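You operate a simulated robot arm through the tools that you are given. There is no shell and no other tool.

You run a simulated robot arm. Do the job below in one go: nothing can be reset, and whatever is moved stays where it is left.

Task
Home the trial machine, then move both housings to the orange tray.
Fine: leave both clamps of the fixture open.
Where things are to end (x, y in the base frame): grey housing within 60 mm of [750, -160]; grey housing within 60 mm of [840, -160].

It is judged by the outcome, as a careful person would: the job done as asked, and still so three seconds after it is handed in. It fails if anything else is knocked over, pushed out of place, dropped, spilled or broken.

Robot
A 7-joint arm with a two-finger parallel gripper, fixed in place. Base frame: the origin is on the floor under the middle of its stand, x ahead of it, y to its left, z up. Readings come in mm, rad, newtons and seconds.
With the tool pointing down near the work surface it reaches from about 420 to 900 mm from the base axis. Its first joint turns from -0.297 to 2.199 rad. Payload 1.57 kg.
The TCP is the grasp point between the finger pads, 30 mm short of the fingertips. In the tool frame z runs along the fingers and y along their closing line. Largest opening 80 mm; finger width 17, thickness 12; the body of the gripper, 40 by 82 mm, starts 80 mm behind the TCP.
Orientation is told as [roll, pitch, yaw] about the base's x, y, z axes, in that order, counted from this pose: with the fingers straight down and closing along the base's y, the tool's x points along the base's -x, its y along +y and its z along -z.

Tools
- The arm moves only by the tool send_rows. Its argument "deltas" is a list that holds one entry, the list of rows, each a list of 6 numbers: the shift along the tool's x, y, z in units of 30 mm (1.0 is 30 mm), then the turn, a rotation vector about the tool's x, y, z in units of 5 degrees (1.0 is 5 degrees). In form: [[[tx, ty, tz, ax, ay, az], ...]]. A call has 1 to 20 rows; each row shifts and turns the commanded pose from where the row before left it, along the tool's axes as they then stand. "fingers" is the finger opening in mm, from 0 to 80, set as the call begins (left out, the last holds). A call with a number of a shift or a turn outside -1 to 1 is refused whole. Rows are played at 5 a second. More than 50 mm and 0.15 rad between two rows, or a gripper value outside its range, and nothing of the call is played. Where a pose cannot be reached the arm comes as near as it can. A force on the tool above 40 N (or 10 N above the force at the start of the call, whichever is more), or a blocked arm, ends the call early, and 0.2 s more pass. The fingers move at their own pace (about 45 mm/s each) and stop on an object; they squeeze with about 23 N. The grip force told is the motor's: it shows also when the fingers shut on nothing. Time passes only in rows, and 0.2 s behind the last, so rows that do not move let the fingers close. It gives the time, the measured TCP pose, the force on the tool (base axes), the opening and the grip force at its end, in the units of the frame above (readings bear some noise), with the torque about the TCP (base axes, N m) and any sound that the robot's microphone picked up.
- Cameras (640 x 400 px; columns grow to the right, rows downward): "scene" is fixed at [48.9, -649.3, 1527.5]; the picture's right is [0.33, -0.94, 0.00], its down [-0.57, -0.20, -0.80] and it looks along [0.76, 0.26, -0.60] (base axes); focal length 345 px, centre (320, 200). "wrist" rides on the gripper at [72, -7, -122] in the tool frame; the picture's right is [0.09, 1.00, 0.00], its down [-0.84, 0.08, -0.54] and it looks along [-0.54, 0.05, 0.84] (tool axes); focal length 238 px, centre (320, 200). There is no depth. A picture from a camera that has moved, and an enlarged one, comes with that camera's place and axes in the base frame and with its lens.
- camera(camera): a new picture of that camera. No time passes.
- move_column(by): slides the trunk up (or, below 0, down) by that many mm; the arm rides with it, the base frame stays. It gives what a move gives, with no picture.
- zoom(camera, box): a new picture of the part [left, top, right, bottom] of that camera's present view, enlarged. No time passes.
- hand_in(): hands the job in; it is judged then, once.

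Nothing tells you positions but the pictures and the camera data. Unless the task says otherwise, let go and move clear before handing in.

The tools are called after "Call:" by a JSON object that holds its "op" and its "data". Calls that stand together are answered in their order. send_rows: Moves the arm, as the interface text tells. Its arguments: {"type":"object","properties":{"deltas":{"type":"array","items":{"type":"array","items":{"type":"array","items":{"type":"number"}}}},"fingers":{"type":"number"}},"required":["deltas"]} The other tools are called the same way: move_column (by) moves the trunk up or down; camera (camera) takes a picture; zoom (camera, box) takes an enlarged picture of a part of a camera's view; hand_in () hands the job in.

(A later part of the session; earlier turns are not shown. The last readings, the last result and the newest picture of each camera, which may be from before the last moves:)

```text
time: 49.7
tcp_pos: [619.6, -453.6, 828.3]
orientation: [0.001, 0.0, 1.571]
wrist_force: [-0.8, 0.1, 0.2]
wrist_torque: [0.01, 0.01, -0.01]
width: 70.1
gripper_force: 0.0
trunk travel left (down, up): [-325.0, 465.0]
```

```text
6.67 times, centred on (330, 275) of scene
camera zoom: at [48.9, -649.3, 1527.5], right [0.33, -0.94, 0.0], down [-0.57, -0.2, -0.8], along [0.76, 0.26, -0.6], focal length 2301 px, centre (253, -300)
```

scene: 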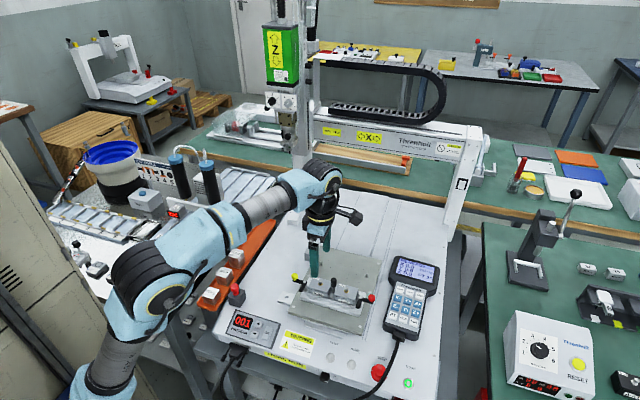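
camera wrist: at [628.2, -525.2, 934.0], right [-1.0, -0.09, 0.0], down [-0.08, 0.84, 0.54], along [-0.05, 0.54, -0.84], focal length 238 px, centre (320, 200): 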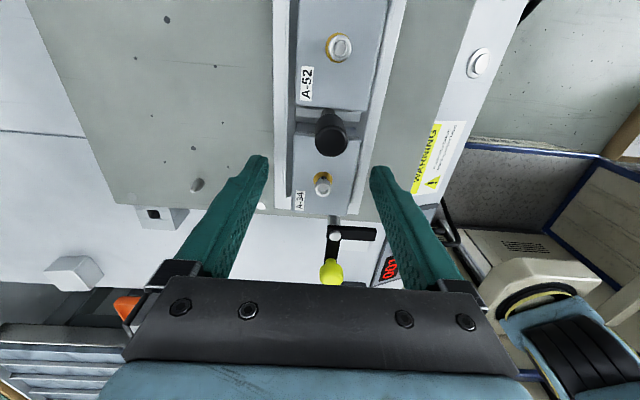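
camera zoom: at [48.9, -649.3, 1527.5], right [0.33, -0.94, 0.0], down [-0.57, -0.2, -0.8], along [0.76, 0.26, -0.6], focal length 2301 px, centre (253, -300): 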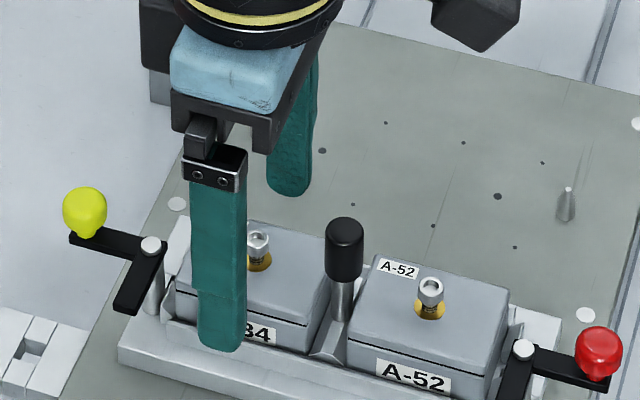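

Now I'll close to 50 mm, which is still wider than the housing, and step down gently to feel the lip tops.

Call:
{"op": "send_rows", "data": {"deltas": [[[0, 0, 0, 0, 0, 0], [0, 0, 0, 0, 0, 0], [0, 0, 0.1, 0, 0, 0], [0, 0, 0.1, 0, 0, 0], [0, 0, 0.1, 0, 0, 0]]], "fingers": 50}}

Call:
{"op": "zoom", "data": {"camera": "wrist", "box": [240, 80, 440, 240]}}

Call:
{"op": "zoom", "data": {"camera": "scene", "box": [290, 245, 370, 305]}}

```text
time: 50.9
tcp_pos: [618.9, -453.0, 818.1]
orientation: [0.0, -0.002, 1.571]
wrist_force: [-0.4, 0.3, -0.2]
wrist_torque: [0.02, 0.0, -0.03]
width: 50.2
gripper_force: 0.0
trunk travel left (down, up): [-325.0, 465.0]
```

```text
2.50 times, centred on (340, 160) of wrist
camera zoom: at [626.1, -525.9, 940.6], right [-1.0, -0.09, 0.0], down [-0.08, 0.84, 0.54], along [-0.05, 0.54, -0.84], focal length 596 px, centre (270, 300)
```

zoom: 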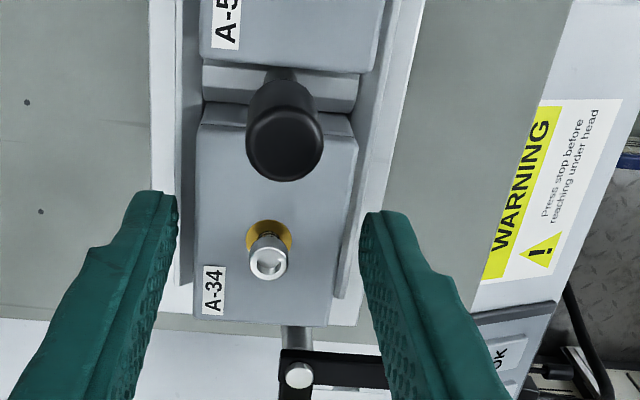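

```text
6.67 times, centred on (330, 275) of scene
camera zoom: at [48.9, -649.3, 1527.5], right [0.33, -0.94, 0.0], down [-0.57, -0.2, -0.8], along [0.76, 0.26, -0.6], focal length 2301 px, centre (253, -300)
```

zoom: 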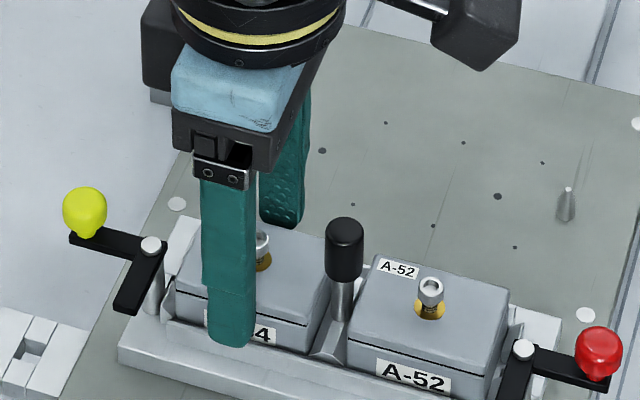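

Call:
{"op": "send_rows", "data": {"deltas": [[[0, 0, 0.035, 0, 0, 0], [0, 0, 0.035, 0, 0, 0], [0, 0, 0.035, 0, 0, 0]]]}}

```text
time: 51.7
tcp_pos: [619.1, -453.6, 816.1]
orientation: [0.001, 0.0, 1.57]
wrist_force: [0.2, -0.1, -0.3]
wrist_torque: [0.01, 0.0, 0.02]
width: 50.1
gripper_force: 0.1
trunk travel left (down, up): [-325.0, 465.0]
```

Call:
{"op": "send_rows", "data": {"deltas": [[[0, 0, 0.035, 0, 0, 0], [0, 0, 0.035, 0, 0, 0], [0, 0, 0, 0, 0, 0]]]}}

```text
time: 52.5
tcp_pos: [618.7, -454.8, 812.1]
orientation: [0.001, -0.002, 1.571]
wrist_force: [-0.2, 0.0, 0.2]
wrist_torque: [0.0, 0.0, -0.02]
width: 50.2
gripper_force: 0.1
trunk travel left (down, up): [-325.0, 465.0]
```

Call:
{"op": "send_rows", "data": {"deltas": [[[0, 0, 0.035, 0, 0, 0], [0, 0, 0, 0, 0, 0]]]}}

Call:
{"op": "send_rows", "data": {"deltas": [[[0, 0, 0.035, 0, 0, 0], [0, 0, 0, 0, 0, 0]]]}}

Call:
{"op": "zoom", "data": {"camera": "scene", "box": [300, 255, 350, 300]}}

Call:
{"op": "zoom", "data": {"camera": "wrist", "box": [260, 120, 400, 220]}}

```text
time: 53.1
tcp_pos: [618.3, -454.8, 811.8]
orientation: [0.002, -0.001, 1.571]
wrist_force: [-0.3, -0.4, 0.2]
wrist_torque: [0.01, -0.01, -0.01]
width: 49.9
gripper_force: 0.1
trunk travel left (down, up): [-325.0, 465.0]
```

```text
time: 53.7
tcp_pos: [619.5, -453.9, 811.9]
orientation: [0.001, -0.003, 1.57]
wrist_force: [0.1, 0.0, -0.9]
wrist_torque: [-0.02, -0.01, 0.01]
width: 50.1
gripper_force: 0.1
trunk travel left (down, up): [-325.0, 465.0]
```

```text
8.89 times, centred on (325, 278) of scene
camera zoom: at [48.9, -649.3, 1527.5], right [0.33, -0.94, 0.0], down [-0.57, -0.2, -0.8], along [0.76, 0.26, -0.6], focal length 3068 px, centre (276, -489)
```

zoom: 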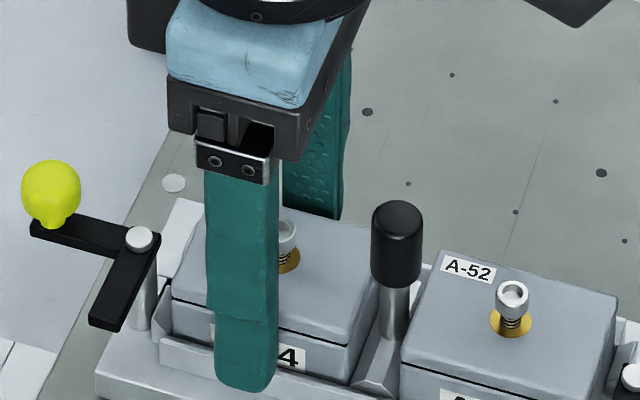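

```text
4.00 times, centred on (330, 170) of wrist
camera zoom: at [625.8, -525.9, 932.7], right [-1.0, -0.09, 0.0], down [-0.08, 0.84, 0.54], along [-0.05, 0.54, -0.84], focal length 953 px, centre (280, 320)
```

zoom: 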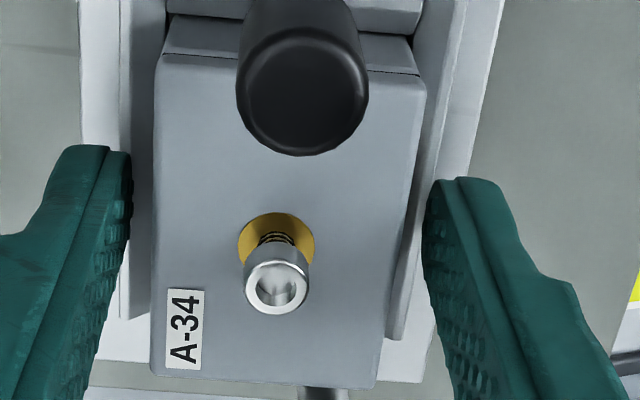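

At a tip height of about 782 there is no contact, and the fingers are already inside the lip width, so they are just above the lips. I'll close from here.

Call:
{"op": "send_rows", "data": {"deltas": [[[0, 0, 0, 0, 0, 0], [0, 0, 0, 0, 0, 0], [0, 0, 0, 0, 0, 0], [0, 0, 0, 0, 0, 0]]], "fingers": 20}}

Call:
{"op": "zoom", "data": {"camera": "scene", "box": [300, 255, 350, 300]}}

Call:
{"op": "zoom", "data": {"camera": "wrist", "box": [260, 120, 400, 220]}}

```text
time: 54.7
tcp_pos: [619.7, -453.9, 811.7]
orientation: [0.003, -0.001, 1.57]
wrist_force: [2.5, -0.3, -0.2]
wrist_torque: [0.0, -0.1, 0.01]
width: 39.1
gripper_force: 23.3
trunk travel left (down, up): [-325.0, 465.0]
```

```text
8.89 times, centred on (325, 278) of scene
camera zoom: at [48.9, -649.3, 1527.5], right [0.33, -0.94, 0.0], down [-0.57, -0.2, -0.8], along [0.76, 0.26, -0.6], focal length 3068 px, centre (276, -489)
```

zoom: 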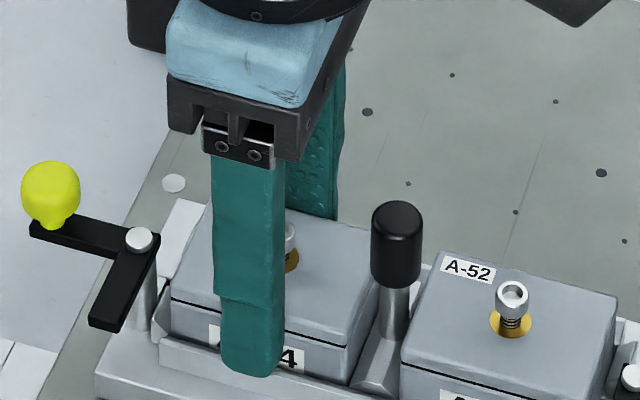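

```text
4.00 times, centred on (330, 170) of wrist
camera zoom: at [626.0, -525.8, 932.8], right [-1.0, -0.09, 0.0], down [-0.08, 0.84, 0.54], along [-0.05, 0.54, -0.84], focal length 953 px, centre (280, 320)
```

zoom: 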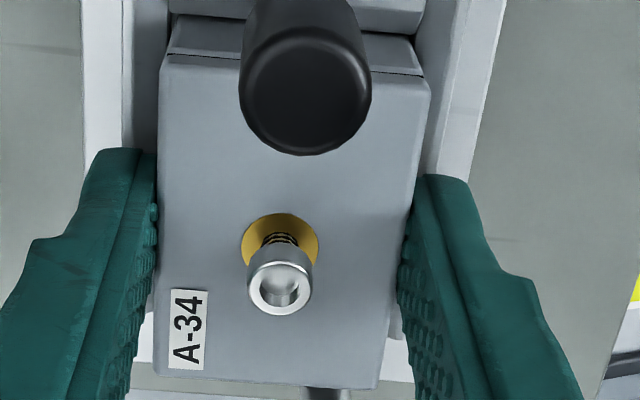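

I have a firm grip at 39.1 mm, which is the housing itself. I'll lift slowly.

Call:
{"op": "send_rows", "data": {"deltas": [[[0, 0, -0.1, 0, 0, 0], [0, 0, -0.15, 0, 0, 0], [0, 0, -0.2, 0, 0, 0], [0, 0, -0.3, 0, 0, 0], [0, 0, -0.4, 0, 0, 0], [0, 0, -0.4, 0, 0, 0]]]}}

Call:
{"op": "zoom", "data": {"camera": "scene", "box": [290, 225, 370, 305]}}

Call:
{"op": "camera", "data": {"camera": "wrist"}}

```text
time: 56.1
tcp_pos: [619.2, -453.3, 855.3]
orientation: [0.003, -0.003, 1.572]
wrist_force: [0.9, 0.6, -0.9]
wrist_torque: [-0.01, -0.01, 0.01]
width: 39.1
gripper_force: 23.0
trunk travel left (down, up): [-325.0, 465.0]
```

```text
5.00 times, centred on (330, 265) of scene
camera zoom: at [48.9, -649.3, 1527.5], right [0.33, -0.94, 0.0], down [-0.57, -0.2, -0.8], along [0.76, 0.26, -0.6], focal length 1726 px, centre (270, -125)
```

zoom: 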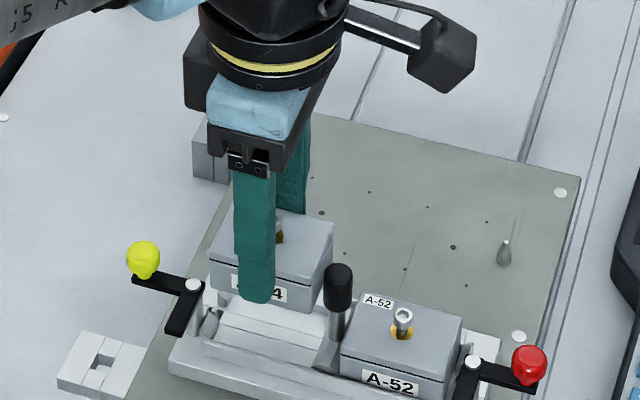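

```text
taken
camera wrist: at [626.2, -525.8, 979.3], right [-1.0, -0.09, 0.0], down [-0.08, 0.84, 0.54], along [-0.05, 0.54, -0.84], focal length 238 px, centre (320, 200)
```

wrist: 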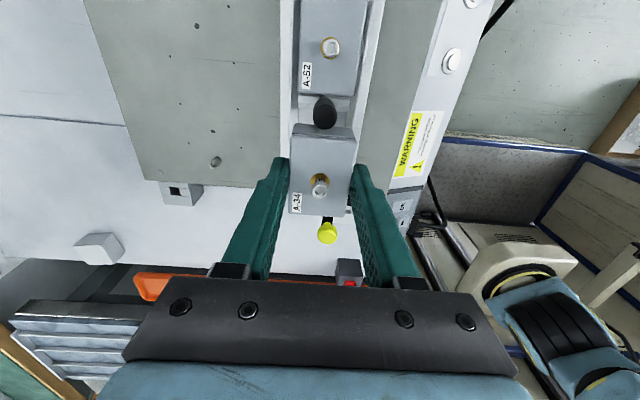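

A-34 is up cleanly. I'll measure it in hand (height and length) before placing it in the tray.

Call:
{"op": "zoom", "data": {"camera": "wrist", "box": [270, 110, 370, 230]}}

Call:
{"op": "zoom", "data": {"camera": "scene", "box": [305, 250, 345, 290]}}

```text
3.33 times, centred on (320, 170) of wrist
camera zoom: at [626.2, -525.8, 979.3], right [-1.0, -0.09, 0.0], down [-0.08, 0.84, 0.54], along [-0.05, 0.54, -0.84], focal length 794 px, centre (320, 300)
```

zoom: 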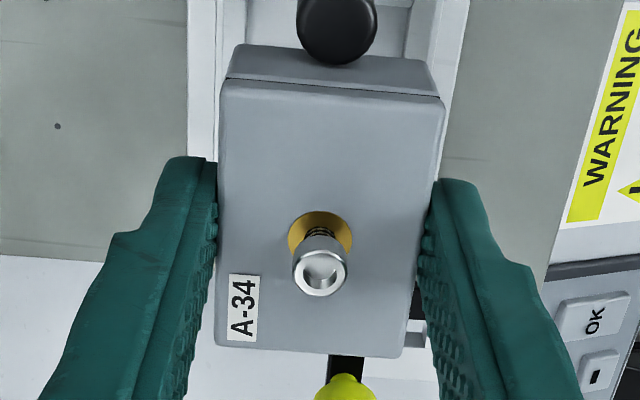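

```text
10.00 times, centred on (325, 270) of scene
camera zoom: at [48.9, -649.3, 1527.5], right [0.33, -0.94, 0.0], down [-0.57, -0.2, -0.8], along [0.76, 0.26, -0.6], focal length 3451 px, centre (270, -500)
```

zoom: 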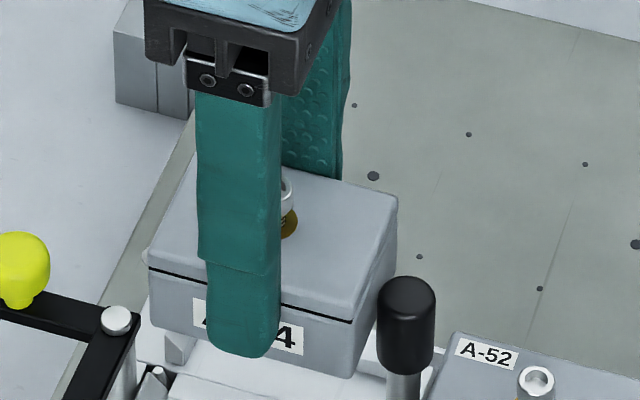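

The housing is about 27 mm tall, with the fingertips about 12 mm above its bottom. That clears the tray rim, about 8 mm above the floor. I'll raise it, turn the gripper back to 0° yaw, and carry it toward the tray.

Call:
{"op": "send_rows", "data": {"deltas": [[[0, 0, -0.6, 0, 0, 0], [0, 0, -0.7, 0, 0, 0], [0, 0, -0.5, 0, 0, 0.5], [0, 0, 0, 0, 0, 1], [0, 0, 0, 0, 0, 1], [0, 0, 0, 0, 0, 1], [0, 0, 0, 0, 0, 1], [0, 0, 0, 0, 0, 1], [0, 0, 0, 0, 0, 1], [0, 0, 0, 0, 0, 1], [0, 0, 0, 0, 0, 1], [0, 0, 0, 0, 0, 1], [0, 0, 0, 0, 0, 1], [0, 0, 0, 0, 0, 1], [0, 0, 0, 0, 0, 1], [0, 0, 0, 0, 0, 1], [0, 0, 0, 0, 0, 1], [0, 0, 0, 0, 0, 1], [0, 0, 0, 0, 0, 1], [0, 0, 0, 0, 0, 1]]]}}

Call:
{"op": "send_rows", "data": {"deltas": [[[0, 0, 0, 0, 0, 0.5], [-0.6, 0.8, 0, 0, 0, 0], [-0.6, 0.8, 0, 0, 0, 0], [-0.6, 0.8, 0, 0, 0, 0], [-0.6, 0.8, 0, 0, 0, 0], [-0.6, 0.8, 0, 0, 0, 0], [-0.6, 0.8, 0, 0, 0, 0], [-0.6, 0.8, 0, 0, 0, 0], [-0.6, 0.8, 0.2, 0, 0, 0], [-0.6, 0.8, 0.4, 0, 0, 0], [-0.6, 0.8, 0.4, 0, 0, 0], [-0.6, 0.8, 0.4, 0, 0, 0], [-0.57, 0.97, 0.4, 0, 0, 0]]]}}

Call:
{"op": "camera", "data": {"camera": "wrist"}}

Call:
{"op": "camera", "data": {"camera": "scene"}}

```text
time: 60.3
tcp_pos: [619.3, -453.8, 912.7]
orientation: [0.003, 0.002, 0.041]
wrist_force: [-0.6, 0.8, 0.9]
wrist_torque: [0.07, -0.02, 0.03]
width: 39.0
gripper_force: 23.1
trunk travel left (down, up): [-325.0, 465.0]
```

```text
time: 63.1
tcp_pos: [833.9, -160.3, 857.6]
orientation: [0.0, -0.002, 0.002]
wrist_force: [-0.8, -0.6, 0.4]
wrist_torque: [0.01, 0.02, 0.03]
width: 39.0
gripper_force: 23.3
trunk travel left (down, up): [-325.0, 465.0]
```

```text
taken
camera wrist: at [762.6, -167.5, 980.4], right [-0.09, 1.0, 0.0], down [0.84, 0.08, 0.54], along [0.54, 0.05, -0.84], focal length 238 px, centre (320, 200)
```

wrist: 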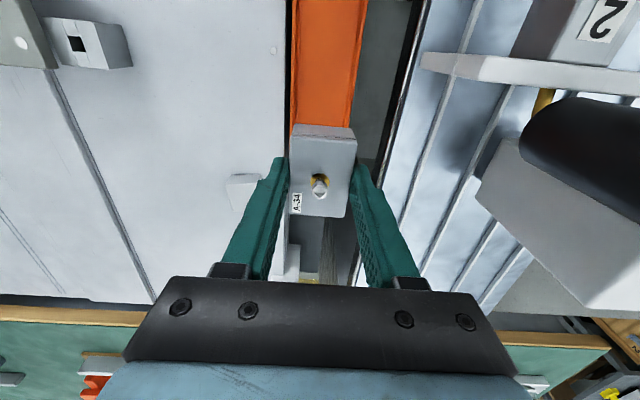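

```text
taken
```

scene: 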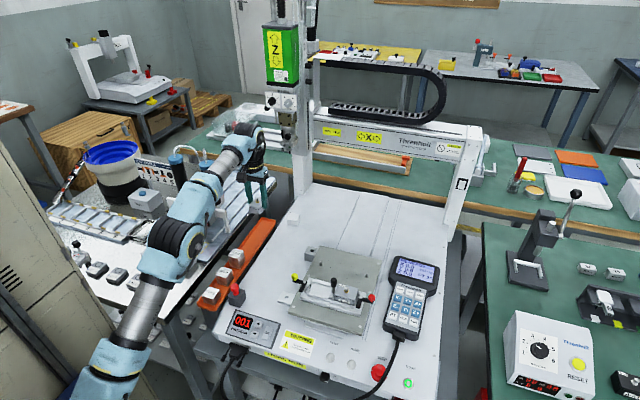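

A-34 is above the far tray spot with its long side along the tray. I'll lower it gradually, watching the arm's clearance to the heater columns.

Call:
{"op": "send_rows", "data": {"deltas": [[[0, 0, 0.5, 0, 0, 0], [0, 0, 0.5, 0, 0, 0], [0, 0, 0.5, 0, 0, 0], [0, 0, 0.4, 0, 0, 0]]]}}

Call:
{"op": "zoom", "data": {"camera": "scene", "box": [120, 110, 300, 280]}}

Call:
{"op": "zoom", "data": {"camera": "wrist", "box": [240, 60, 420, 220]}}

Call:
{"op": "zoom", "data": {"camera": "scene", "box": [220, 160, 300, 250]}}

```text
time: 64.1
tcp_pos: [833.1, -161.3, 800.8]
orientation: [0.002, 0.001, 0.001]
wrist_force: [-0.1, 0.3, -0.8]
wrist_torque: [0.0, -0.01, 0.01]
width: 39.0
gripper_force: 23.5
trunk travel left (down, up): [-325.0, 465.0]
```

```text
2.35 times, centred on (210, 195) of scene
camera zoom: at [48.9, -649.3, 1527.5], right [0.33, -0.94, 0.0], down [-0.57, -0.2, -0.8], along [0.76, 0.26, -0.6], focal length 812 px, centre (579, 212)
```

zoom: 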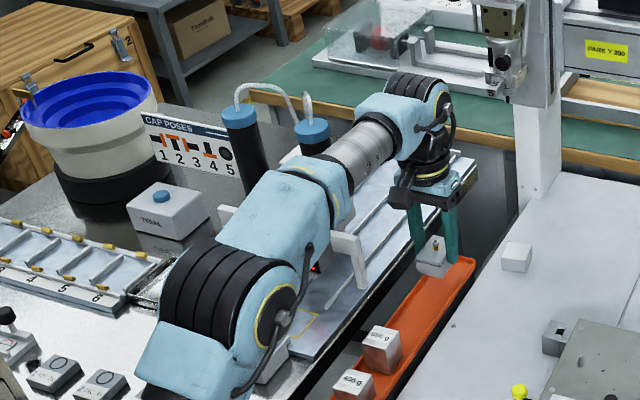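

```text
2.50 times, centred on (330, 140) of wrist
camera zoom: at [762.5, -167.5, 922.4], right [-0.09, 1.0, 0.0], down [0.84, 0.08, 0.54], along [0.54, 0.05, -0.84], focal length 596 px, centre (295, 350)
```

zoom: 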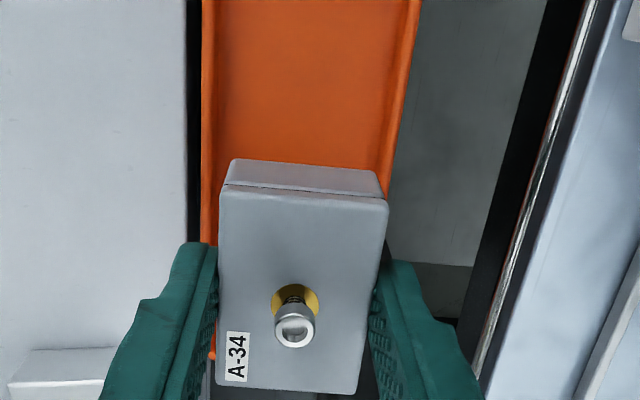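

```text
4.44 times, centred on (260, 205) of scene
camera zoom: at [48.9, -649.3, 1527.5], right [0.33, -0.94, 0.0], down [-0.57, -0.2, -0.8], along [0.76, 0.26, -0.6], focal length 1534 px, centre (587, 178)
```

zoom: 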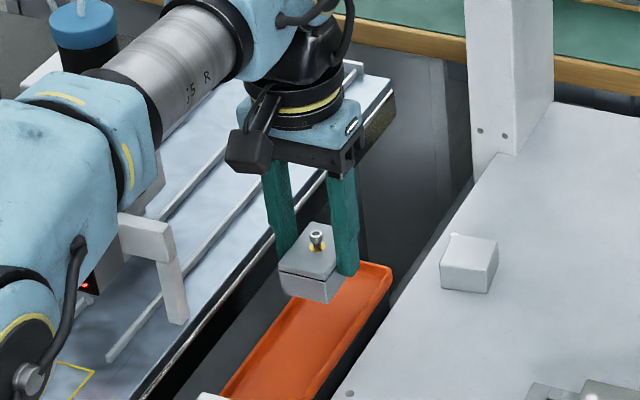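

Clearances look fine, and the tray centreline (y ≈ -160.6) matches the gripper. I'll lower in small steps until contact.

Call:
{"op": "send_rows", "data": {"deltas": [[[0, 0, 0.3, 0, 0, 0], [0, 0, 0.3, 0, 0, 0], [0, 0, 0.2, 0, 0, 0], [0, 0, 0.1, 0, 0, 0]]]}}

Call:
{"op": "zoom", "data": {"camera": "scene", "box": [230, 180, 290, 240]}}

Call:
{"op": "zoom", "data": {"camera": "wrist", "box": [240, 60, 420, 220]}}

```text
time: 65.1
tcp_pos: [834.1, -161.4, 773.6]
orientation: [0.002, 0.003, -0.001]
wrist_force: [0.5, -0.3, -0.1]
wrist_torque: [0.01, 0.03, 0.01]
width: 38.9
gripper_force: 22.8
trunk travel left (down, up): [-325.0, 465.0]
```

```text
6.67 times, centred on (260, 210) of scene
camera zoom: at [48.9, -649.3, 1527.5], right [0.33, -0.94, 0.0], down [-0.57, -0.2, -0.8], along [0.76, 0.26, -0.6], focal length 2301 px, centre (720, 133)
```

zoom: 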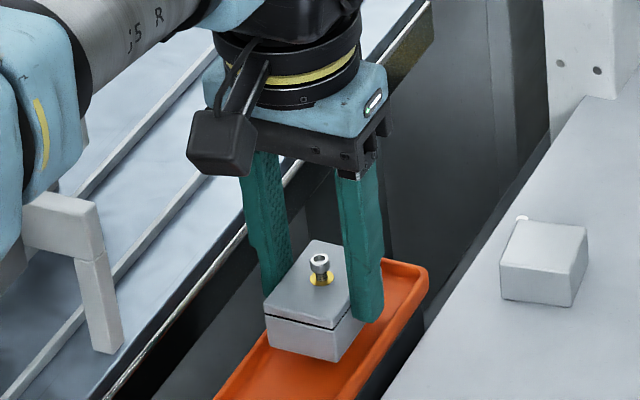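

```text
2.50 times, centred on (330, 140) of wrist
camera zoom: at [762.6, -167.6, 895.2], right [-0.09, 1.0, 0.0], down [0.84, 0.08, 0.54], along [0.54, 0.05, -0.84], focal length 596 px, centre (295, 350)
```

zoom: 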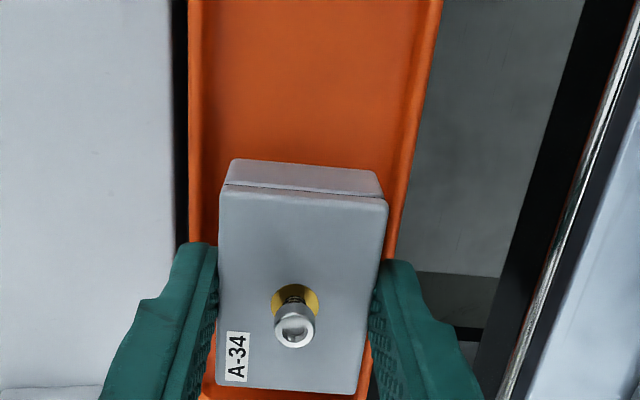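

Call:
{"op": "send_rows", "data": {"deltas": [[[0, 0, 0.07, 0, 0, 0], [0, 0, 0.07, 0, 0, 0], [0, 0, 0, 0, 0, 0]]]}}

Call:
{"op": "zoom", "data": {"camera": "scene", "box": [240, 200, 280, 240]}}

```text
time: 65.9
tcp_pos: [833.9, -160.7, 768.9]
orientation: [0.001, 0.002, -0.003]
wrist_force: [0.3, -0.4, -0.7]
wrist_torque: [0.01, 0.01, -0.01]
width: 38.9
gripper_force: 23.1
trunk travel left (down, up): [-325.0, 465.0]
```

```text
10.00 times, centred on (260, 220) of scene
camera zoom: at [48.9, -649.3, 1527.5], right [0.33, -0.94, 0.0], down [-0.57, -0.2, -0.8], along [0.76, 0.26, -0.6], focal length 3451 px, centre (920, 0)
```

zoom: 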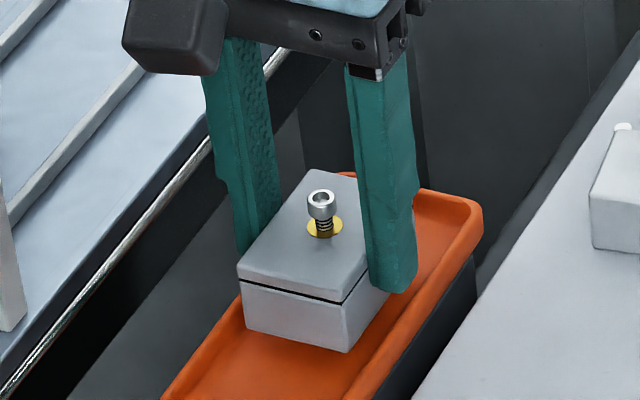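

Call:
{"op": "send_rows", "data": {"deltas": [[[0, 0, 0.05, 0, 0, 0], [0, 0, 0.05, 0, 0, 0], [0, 0, 0, 0, 0, 0]]]}}

```text
time: 66.7
tcp_pos: [833.6, -161.0, 766.6]
orientation: [0.002, 0.002, 0.0]
wrist_force: [0.0, 0.1, -0.3]
wrist_torque: [-0.01, 0.02, 0.01]
width: 38.9
gripper_force: 23.4
trunk travel left (down, up): [-325.0, 465.0]
```

Call:
{"op": "send_rows", "data": {"deltas": [[[0, 0, 0.04, 0, 0, 0], [0, 0, 0.04, 0, 0, 0], [0, 0, 0, 0, 0, 0]]]}}

Call:
{"op": "zoom", "data": {"camera": "scene", "box": [240, 200, 280, 240]}}

```text
time: 67.5
tcp_pos: [834.4, -161.0, 764.4]
orientation: [0.002, 0.002, -0.001]
wrist_force: [0.0, 0.6, -0.4]
wrist_torque: [0.0, -0.02, -0.03]
width: 39.2
gripper_force: 22.7
trunk travel left (down, up): [-325.0, 465.0]
```

```text
10.00 times, centred on (260, 220) of scene
camera zoom: at [48.9, -649.3, 1527.5], right [0.33, -0.94, 0.0], down [-0.57, -0.2, -0.8], along [0.76, 0.26, -0.6], focal length 3451 px, centre (920, 0)
```

zoom: 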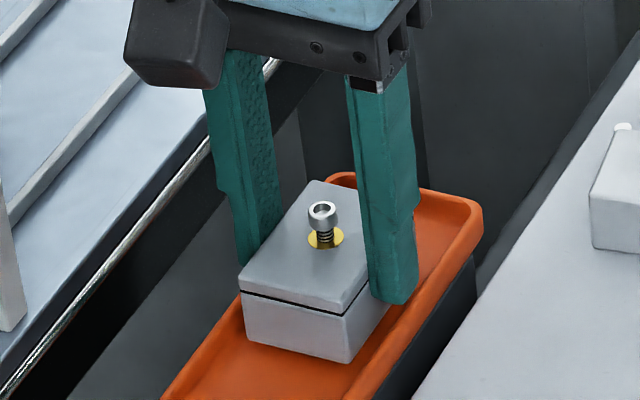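

Call:
{"op": "send_rows", "data": {"deltas": [[[0, 0, 0.04, 0, 0, 0], [0, 0, 0.04, 0, 0, 0], [0, 0, 0, 0, 0, 0]]]}}

Call:
{"op": "zoom", "data": {"camera": "wrist", "box": [260, 100, 400, 220]}}

```text
time: 68.3
tcp_pos: [834.0, -160.0, 761.8]
orientation: [0.001, 0.003, -0.001]
wrist_force: [0.3, -0.4, -0.5]
wrist_torque: [0.02, 0.0, 0.02]
width: 38.8
gripper_force: 23.6
trunk travel left (down, up): [-325.0, 465.0]
```

```text
3.33 times, centred on (330, 160) of wrist
camera zoom: at [762.5, -167.6, 883.6], right [-0.09, 1.0, 0.0], down [0.84, 0.08, 0.54], along [0.54, 0.05, -0.84], focal length 794 px, centre (287, 333)
```

zoom: 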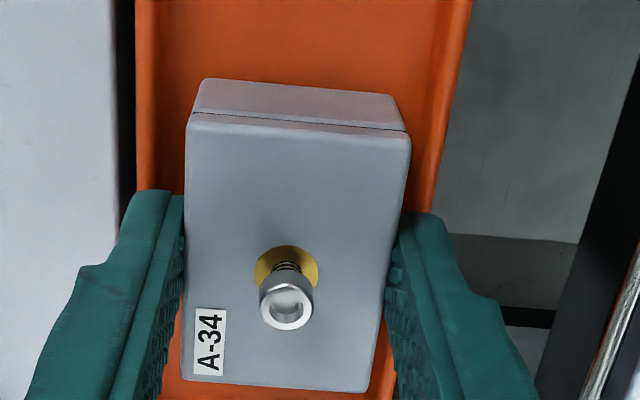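

Call:
{"op": "send_rows", "data": {"deltas": [[[0, 0, 0.04, 0, 0, 0], [0, 0, 0.04, 0, 0, 0], [0, 0, 0, 0, 0, 0]]]}}

Call:
{"op": "zoom", "data": {"camera": "scene", "box": [240, 200, 280, 240]}}

```text
time: 69.1
tcp_pos: [832.8, -161.4, 760.5]
orientation: [0.0, -0.002, 0.0]
wrist_force: [-0.9, -0.5, 10.9]
wrist_torque: [-0.02, 0.03, 0.01]
width: 38.9
gripper_force: 23.1
trunk travel left (down, up): [-325.0, 465.0]
```

```text
10.00 times, centred on (260, 220) of scene
camera zoom: at [48.9, -649.3, 1527.5], right [0.33, -0.94, 0.0], down [-0.57, -0.2, -0.8], along [0.76, 0.26, -0.6], focal length 3451 px, centre (920, 0)
```

zoom: 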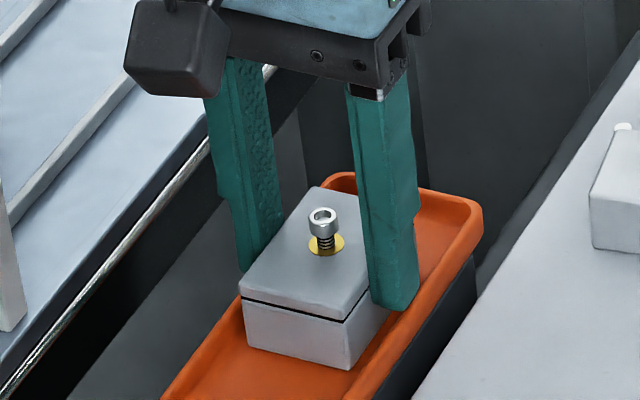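

I felt contact at 11 N vertical with no torque, consistent with the housing sitting flat on the tray floor. I'll relax the down-force slightly, then open only a little and check it stays put.

Call:
{"op": "send_rows", "data": {"deltas": [[[0, 0, -0.02, 0, 0, 0], [0, 0, 0, 0, 0, 0]]]}}

Call:
{"op": "send_rows", "data": {"deltas": [[[0, 0, 0, 0, 0, 0], [0, 0, 0, 0, 0, 0]]], "fingers": 45}}

Call:
{"op": "zoom", "data": {"camera": "scene", "box": [240, 200, 280, 240]}}

Call:
{"op": "zoom", "data": {"camera": "wrist", "box": [260, 100, 400, 220]}}

```text
time: 69.7
tcp_pos: [835.0, -159.9, 760.6]
orientation: [-0.001, 0.0, -0.001]
wrist_force: [2.3, -1.8, 10.9]
wrist_torque: [-0.09, -0.12, 0.01]
width: 39.0
gripper_force: 22.9
trunk travel left (down, up): [-325.0, 465.0]
```

```text
time: 70.3
tcp_pos: [834.0, -161.5, 758.9]
orientation: [-0.001, 0.001, 0.001]
wrist_force: [0.1, -0.3, -0.1]
wrist_torque: [0.0, 0.03, -0.04]
width: 44.9
gripper_force: 0.0
trunk travel left (down, up): [-325.0, 465.0]
```

```text
10.00 times, centred on (260, 220) of scene
camera zoom: at [48.9, -649.3, 1527.5], right [0.33, -0.94, 0.0], down [-0.57, -0.2, -0.8], along [0.76, 0.26, -0.6], focal length 3451 px, centre (920, 0)
```

zoom: 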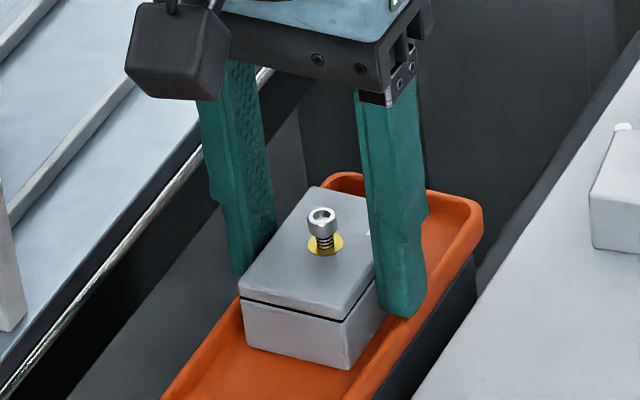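

```text
3.33 times, centred on (330, 160) of wrist
camera zoom: at [762.5, -167.5, 881.3], right [-0.09, 1.0, 0.0], down [0.84, 0.08, 0.54], along [0.54, 0.05, -0.84], focal length 794 px, centre (287, 333)
```

zoom: 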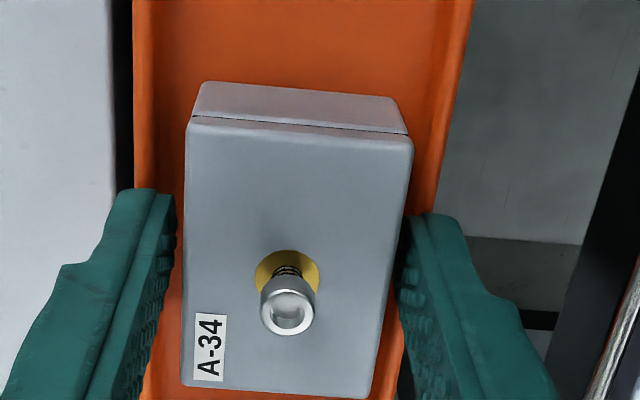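

The housing stayed exactly in place and the fingers are free. I'll lift straight up and check.

Call:
{"op": "send_rows", "data": {"deltas": [[[0, 0, -0.2, 0, 0, 0], [0, 0, -0.4, 0, 0, 0], [0, 0, -0.6, 0, 0, 0], [0, 0, -0.8, 0, 0, 0], [0, 0, -0.8, 0, 0, 0], [0, 0, -0.6, 0, 0, 0]]]}}

Call:
{"op": "camera", "data": {"camera": "wrist"}}

Call:
{"op": "zoom", "data": {"camera": "scene", "box": [230, 190, 290, 250]}}

```text
time: 71.7
tcp_pos: [834.2, -160.8, 861.1]
orientation: [0.0, 0.002, -0.001]
wrist_force: [-0.4, 0.5, -0.6]
wrist_torque: [0.01, -0.02, -0.01]
width: 45.1
gripper_force: 0.1
trunk travel left (down, up): [-325.0, 465.0]
```

```text
taken
camera wrist: at [762.9, -167.2, 983.4], right [-0.09, 1.0, 0.0], down [0.84, 0.08, 0.54], along [0.54, 0.05, -0.84], focal length 238 px, centre (320, 200)
```

wrist: 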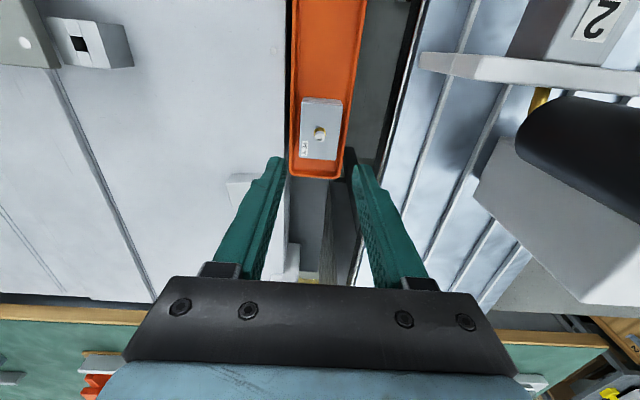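

```text
6.67 times, centred on (260, 220) of scene
camera zoom: at [48.9, -649.3, 1527.5], right [0.33, -0.94, 0.0], down [-0.57, -0.2, -0.8], along [0.76, 0.26, -0.6], focal length 2301 px, centre (720, 67)
```

zoom: 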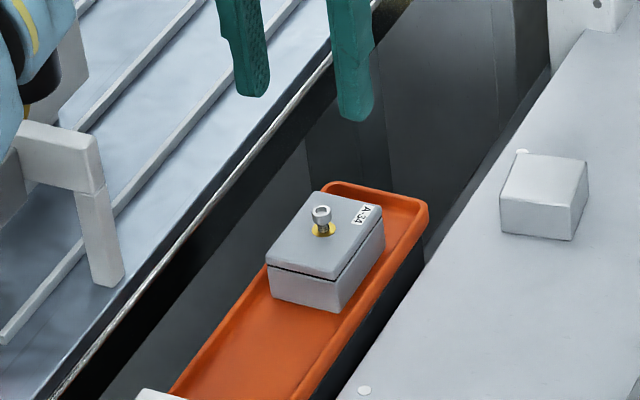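

A-34 rests flat in the tray at about (834, -160). Now I'll go back for A-52, expected at about (620, -526).

Call:
{"op": "send_rows", "data": {"deltas": [[[0.4, 0, -0.8, 0, 0, 0], [0.4, -0.5, -0.8, 0, 0, 0], [0.5, -0.9, 0, 0, 0, 0], [0.5, -0.9, 0, 0, 0, 0], [0.5, -0.9, 0, 0, 0, 0], [0.55, -0.9, 0, 0, 0, 0], [0.55, -0.9, 0, 0, 0, 0], [0.55, -0.9, 0, 0, 0, 0], [0.55, -0.9, 0, 0, 0, 0], [0.55, -0.9, 0, 0, 0, 0], [0.55, -0.9, 0, 0, 0, 0], [0.55, -0.9, 0, 0, 0, 0], [0.55, -0.9, 0, 0, 0, 0], [0.55, -0.9, 0, 0, 0, 0], [0.44, -0.87, 0, 0, 0, 0]]], "fingers": 70}}

Call:
{"op": "send_rows", "data": {"deltas": [[[0, 0, 0, 0, 0, -1], [0, 0, 0, 0, 0, -1], [0, 0, 0, 0, 0, -1], [0, 0, 0, 0, 0, -1], [0, 0, 0, 0, 0, -1], [0, 0, 0, 0, 0, -1], [0, 0, 0, 0, 0, -1], [0, 0, 0, 0, 0, -1], [0, 0, 0, 0, 0, -1], [0, 0, 0, 0, 0, -1], [0, 0, 0, 0, 0, -1], [0, 0, 0, 0, 0, -1], [0, 0, 0, 0, 0, -1], [0, 0, 0, 0, 0, -1], [0, 0, 0, 0, 0, -1], [0, 0, 0, 0, 0, -1], [0, 0, 0, 0, 0, -1], [0, 0, 0, 0, 0, -1]]]}}

Call:
{"op": "camera", "data": {"camera": "wrist"}}

Call:
{"op": "zoom", "data": {"camera": "wrist", "box": [270, 60, 390, 200]}}

Call:
{"op": "zoom", "data": {"camera": "scene", "box": [300, 225, 400, 310]}}

```text
time: 74.9
tcp_pos: [603.9, -526.3, 908.7]
orientation: [0.0, 0.001, 0.0]
wrist_force: [-0.3, -0.1, -0.4]
wrist_torque: [0.0, -0.02, -0.01]
width: 70.1
gripper_force: 0.1
trunk travel left (down, up): [-325.0, 465.0]
```

```text
time: 78.7
tcp_pos: [603.6, -526.0, 910.0]
orientation: [0.002, -0.001, 1.571]
wrist_force: [0.1, 0.0, -1.0]
wrist_torque: [0.03, 0.03, -0.03]
width: 70.1
gripper_force: 0.0
trunk travel left (down, up): [-325.0, 465.0]
```

```text
taken
camera wrist: at [611.2, -598.1, 1032.0], right [-1.0, -0.09, 0.0], down [-0.08, 0.84, 0.54], along [-0.05, 0.54, -0.84], focal length 238 px, centre (320, 200)
```

wrist: 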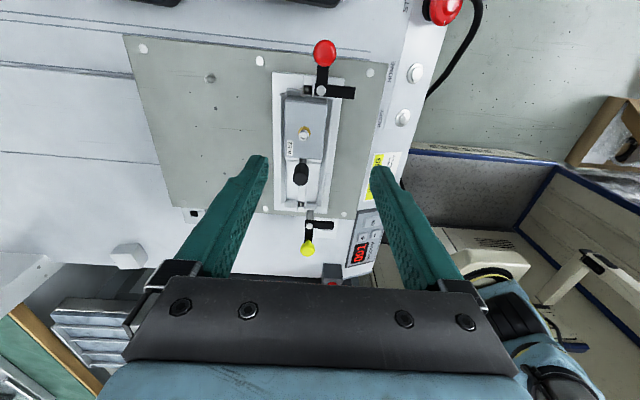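

```text
2.86 times, centred on (330, 130) of wrist
camera zoom: at [611.2, -598.1, 1032.0], right [-1.0, -0.09, 0.0], down [-0.08, 0.84, 0.54], along [-0.05, 0.54, -0.84], focal length 681 px, centre (291, 400)
```

zoom: 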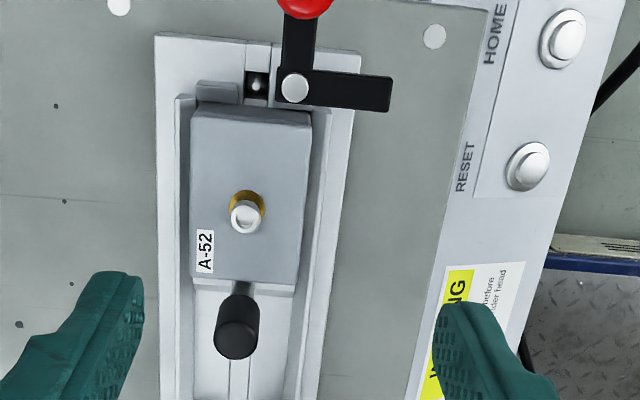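

```text
4.71 times, centred on (350, 268) of scene
camera zoom: at [48.9, -649.3, 1527.5], right [0.33, -0.94, 0.0], down [-0.57, -0.2, -0.8], along [0.76, 0.26, -0.6], focal length 1624 px, centre (179, -118)
```

zoom: 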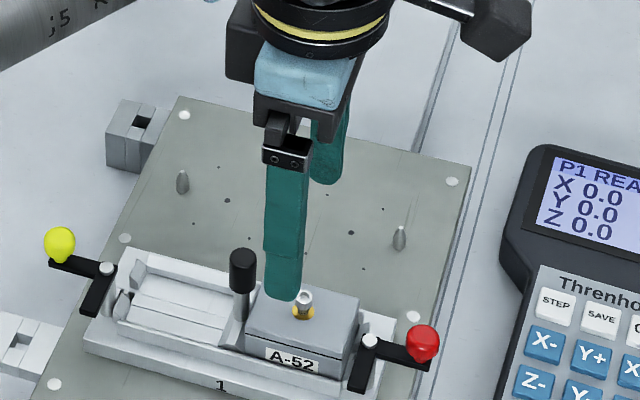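

A-52 is at about (620, -525). I'll shift over it, descend, and close to 50 mm above the lips as before.

Call:
{"op": "send_rows", "data": {"deltas": [[[-0.03, -0.55, 0, 0, 0, 0], [0, 0, 0.7, 0, 0, 0], [0, 0, 0.7, 0, 0, 0], [0, 0, 0.7, 0, 0, 0], [0, 0, 0.6, 0, 0, 0], [0, 0, 0, 0, 0, 0]]]}}

Call:
{"op": "send_rows", "data": {"deltas": [[[0, 0, 0, 0, 0, 0], [0, 0, 0, 0, 0, 0], [0, 0, 0, 0, 0, 0]]], "fingers": 50}}

Call:
{"op": "zoom", "data": {"camera": "wrist", "box": [240, 80, 440, 240]}}

Call:
{"op": "zoom", "data": {"camera": "scene", "box": [310, 255, 380, 310]}}

```text
time: 80.1
tcp_pos: [620.8, -525.7, 828.8]
orientation: [0.002, -0.001, 1.571]
wrist_force: [-0.2, 0.7, -0.6]
wrist_torque: [0.02, 0.0, 0.03]
width: 70.3
gripper_force: 0.0
trunk travel left (down, up): [-325.0, 465.0]
```

```text
time: 80.9
tcp_pos: [619.9, -525.2, 828.7]
orientation: [0.002, -0.001, 1.57]
wrist_force: [-0.6, 0.1, 0.5]
wrist_torque: [0.01, 0.0, -0.02]
width: 50.0
gripper_force: 0.0
trunk travel left (down, up): [-325.0, 465.0]
```

```text
2.50 times, centred on (340, 160) of wrist
camera zoom: at [627.5, -597.2, 950.5], right [-1.0, -0.09, 0.0], down [-0.08, 0.84, 0.54], along [-0.05, 0.54, -0.84], focal length 596 px, centre (270, 300)
```

zoom: 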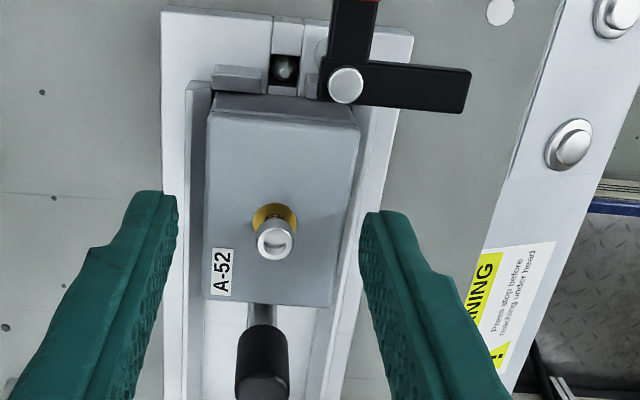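

```text
7.27 times, centred on (345, 282) of scene
camera zoom: at [48.9, -649.3, 1527.5], right [0.33, -0.94, 0.0], down [-0.57, -0.2, -0.8], along [0.76, 0.26, -0.6], focal length 2510 px, centre (138, -400)
```

zoom: 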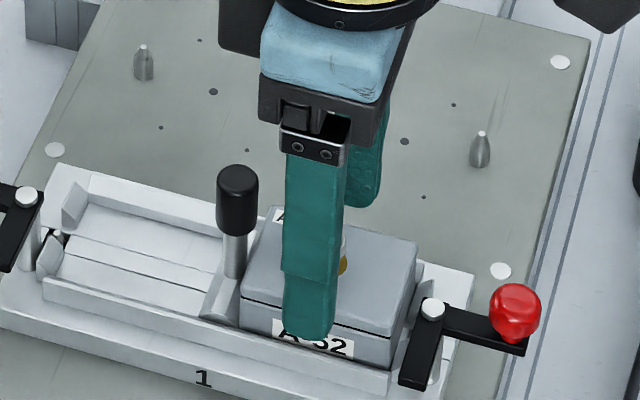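

Call:
{"op": "send_rows", "data": {"deltas": [[[0, 0.03, 0.2, 0, 0, 0], [0, 0, 0.15, 0, 0, 0], [0, 0, 0.07, 0, 0, 0], [0, 0, 0.06, 0, 0, 0], [0, 0, 0.05, 0, 0, 0], [0, 0, 0, 0, 0, 0]]]}}

```text
time: 82.3
tcp_pos: [619.3, -524.8, 813.4]
orientation: [0.002, -0.002, 1.571]
wrist_force: [-0.2, 0.0, 0.9]
wrist_torque: [-0.01, -0.01, 0.0]
width: 50.1
gripper_force: 0.0
trunk travel left (down, up): [-325.0, 465.0]
```

No contact with the lips. I'll close on A-52.

Call:
{"op": "send_rows", "data": {"deltas": [[[0, 0, 0.02, 0, 0, 0], [0, 0, 0, 0, 0, 0], [0, 0, 0, 0, 0, 0], [0, 0, 0, 0, 0, 0]]], "fingers": 20}}

Call:
{"op": "zoom", "data": {"camera": "wrist", "box": [240, 80, 440, 240]}}

Call:
{"op": "zoom", "data": {"camera": "scene", "box": [310, 255, 380, 310]}}

```text
time: 83.3
tcp_pos: [618.8, -525.4, 812.9]
orientation: [-0.001, 0.001, 1.571]
wrist_force: [0.9, -0.1, 4.0]
wrist_torque: [0.06, -0.05, 0.0]
width: 39.0
gripper_force: 22.9
trunk travel left (down, up): [-325.0, 465.0]
```

```text
2.50 times, centred on (340, 160) of wrist
camera zoom: at [626.3, -596.7, 934.6], right [-1.0, -0.09, 0.0], down [-0.08, 0.84, 0.54], along [-0.05, 0.54, -0.84], focal length 596 px, centre (270, 300)
```

zoom: 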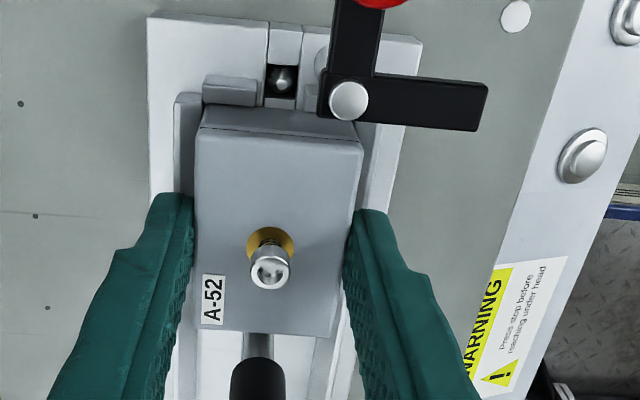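

```text
7.27 times, centred on (345, 282) of scene
camera zoom: at [48.9, -649.3, 1527.5], right [0.33, -0.94, 0.0], down [-0.57, -0.2, -0.8], along [0.76, 0.26, -0.6], focal length 2510 px, centre (138, -400)
```

zoom: 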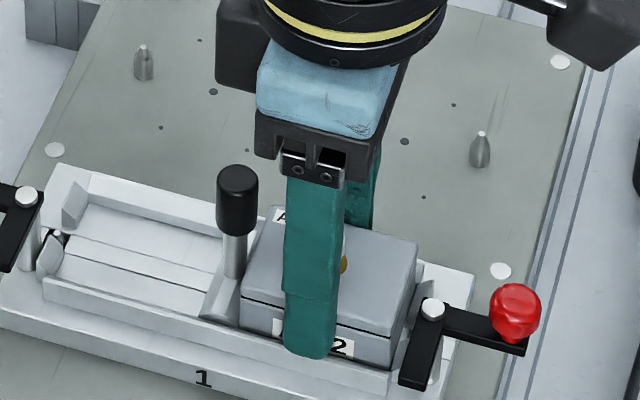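

I have a firm grip at 39.0 mm. I'll lift slowly.

Call:
{"op": "send_rows", "data": {"deltas": [[[0, 0, -0.1, 0, 0, 0], [0, 0, -0.15, 0, 0, 0], [0, 0, -0.2, 0, 0, 0], [0, 0, -0.3, 0, 0, 0], [0, 0, -0.4, 0, 0, 0], [0, 0, -0.4, 0, 0, 0]]]}}

Call:
{"op": "zoom", "data": {"camera": "scene", "box": [290, 225, 390, 310]}}

Call:
{"op": "zoom", "data": {"camera": "wrist", "box": [240, 80, 440, 240]}}

```text
time: 84.7
tcp_pos: [618.5, -525.2, 859.8]
orientation: [-0.001, -0.001, 1.571]
wrist_force: [-0.1, 0.3, 0.4]
wrist_torque: [0.0, -0.01, 0.01]
width: 39.3
gripper_force: 22.8
trunk travel left (down, up): [-325.0, 465.0]
```

```text
4.71 times, centred on (340, 268) of scene
camera zoom: at [48.9, -649.3, 1527.5], right [0.33, -0.94, 0.0], down [-0.57, -0.2, -0.8], along [0.76, 0.26, -0.6], focal length 1624 px, centre (226, -118)
```

zoom: 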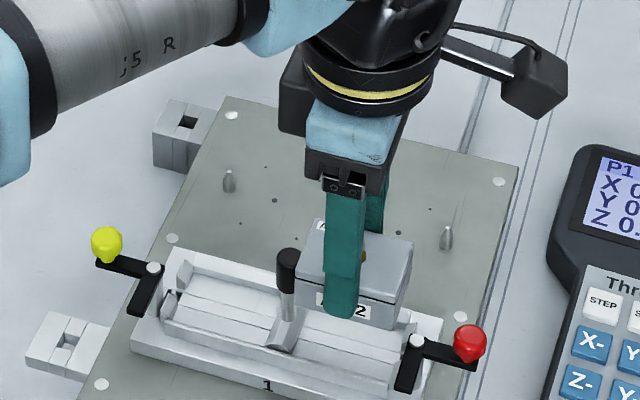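

```text
2.50 times, centred on (340, 160) of wrist
camera zoom: at [626.4, -597.2, 981.4], right [-1.0, -0.09, 0.0], down [-0.08, 0.84, 0.54], along [-0.05, 0.54, -0.84], focal length 596 px, centre (270, 300)
```

zoom: 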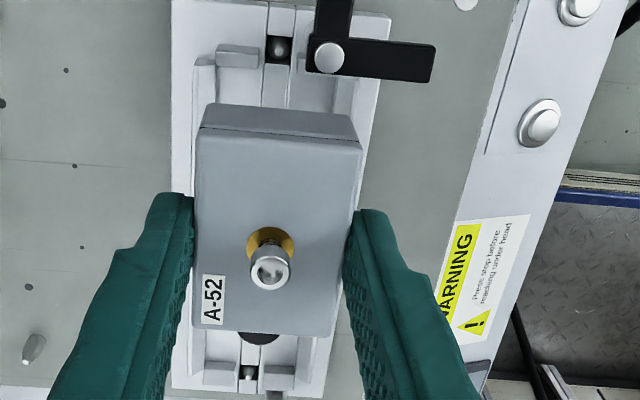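

A-52 is up. I'll raise it above the handle, turn back to 0° yaw, and carry it to the near tray spot at about (745, -160).

Call:
{"op": "send_rows", "data": {"deltas": [[[0, 0, -0.6, 0, 0, 0], [0, 0, -0.7, 0, 0, 0], [0, 0, -0.5, 0, 0, 0.5], [0, 0, 0, 0, 0, 1], [0, 0, 0, 0, 0, 1], [0, 0, 0, 0, 0, 1], [0, 0, 0, 0, 0, 1], [0, 0, 0, 0, 0, 1], [0, 0, 0, 0, 0, 1], [0, 0, 0, 0, 0, 1], [0, 0, 0, 0, 0, 1], [0, 0, 0, 0, 0, 1], [0, 0, 0, 0, 0, 1], [0, 0, 0, 0, 0, 1], [0, 0, 0, 0, 0, 1], [0, 0, 0, 0, 0, 1], [0, 0, 0, 0, 0, 1], [0, 0, 0, 0, 0, 1], [0, 0, 0, 0, 0, 1], [0, 0, 0, 0, 0, 1]]]}}

Call:
{"op": "send_rows", "data": {"deltas": [[[0, 0, 0, 0, 0, 0.5], [-0.323, 0.936, 0, 0, 0, 0], [-0.323, 0.936, 0, 0, 0, 0], [-0.323, 0.936, 0, 0, 0, 0], [-0.323, 0.936, 0, 0, 0, 0], [-0.323, 0.936, 0, 0, 0, 0], [-0.323, 0.936, 0, 0, 0, 0], [-0.323, 0.936, 0, 0, 0, 0], [-0.323, 0.936, 0, 0, 0, 0], [-0.323, 0.936, 0, 0, 0, 0], [-0.323, 0.936, 0, 0, 0, 0], [-0.323, 0.936, 0, 0, 0, 0], [-0.323, 0.936, 0, 0, 0, 0], [-0.323, 0.936, 0, 0, 0, 0], [0, 0, 0, 0, 0, 0]]]}}

Call:
{"op": "camera", "data": {"camera": "wrist"}}

Call:
{"op": "camera", "data": {"camera": "scene"}}

```text
time: 88.9
tcp_pos: [620.6, -524.6, 913.5]
orientation: [0.001, 0.001, 0.043]
wrist_force: [0.0, -0.4, -1.0]
wrist_torque: [0.02, 0.02, 0.0]
width: 38.8
gripper_force: 23.1
trunk travel left (down, up): [-325.0, 465.0]
```

```text
time: 92.1
tcp_pos: [745.4, -159.7, 914.0]
orientation: [0.001, 0.003, -0.001]
wrist_force: [0.2, -0.6, -1.2]
wrist_torque: [0.01, -0.03, -0.01]
width: 38.9
gripper_force: 23.4
trunk travel left (down, up): [-325.0, 465.0]
```

```text
taken
camera wrist: at [674.1, -167.0, 1035.2], right [-0.09, 1.0, 0.0], down [0.84, 0.08, 0.54], along [0.54, 0.05, -0.84], focal length 238 px, centre (320, 200)
```

wrist: 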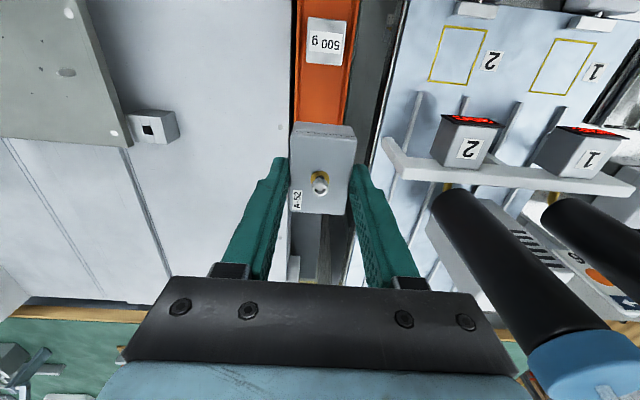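

```text
taken
```

scene: 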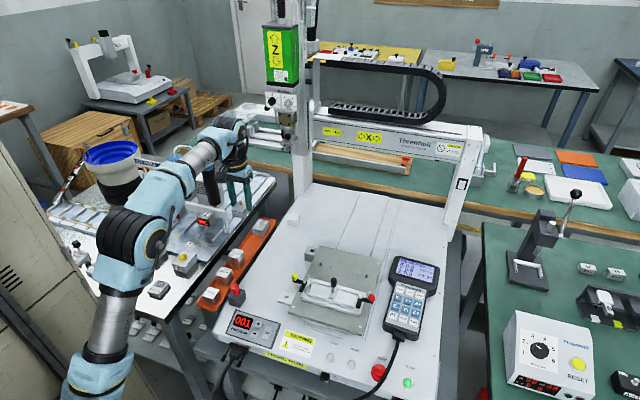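

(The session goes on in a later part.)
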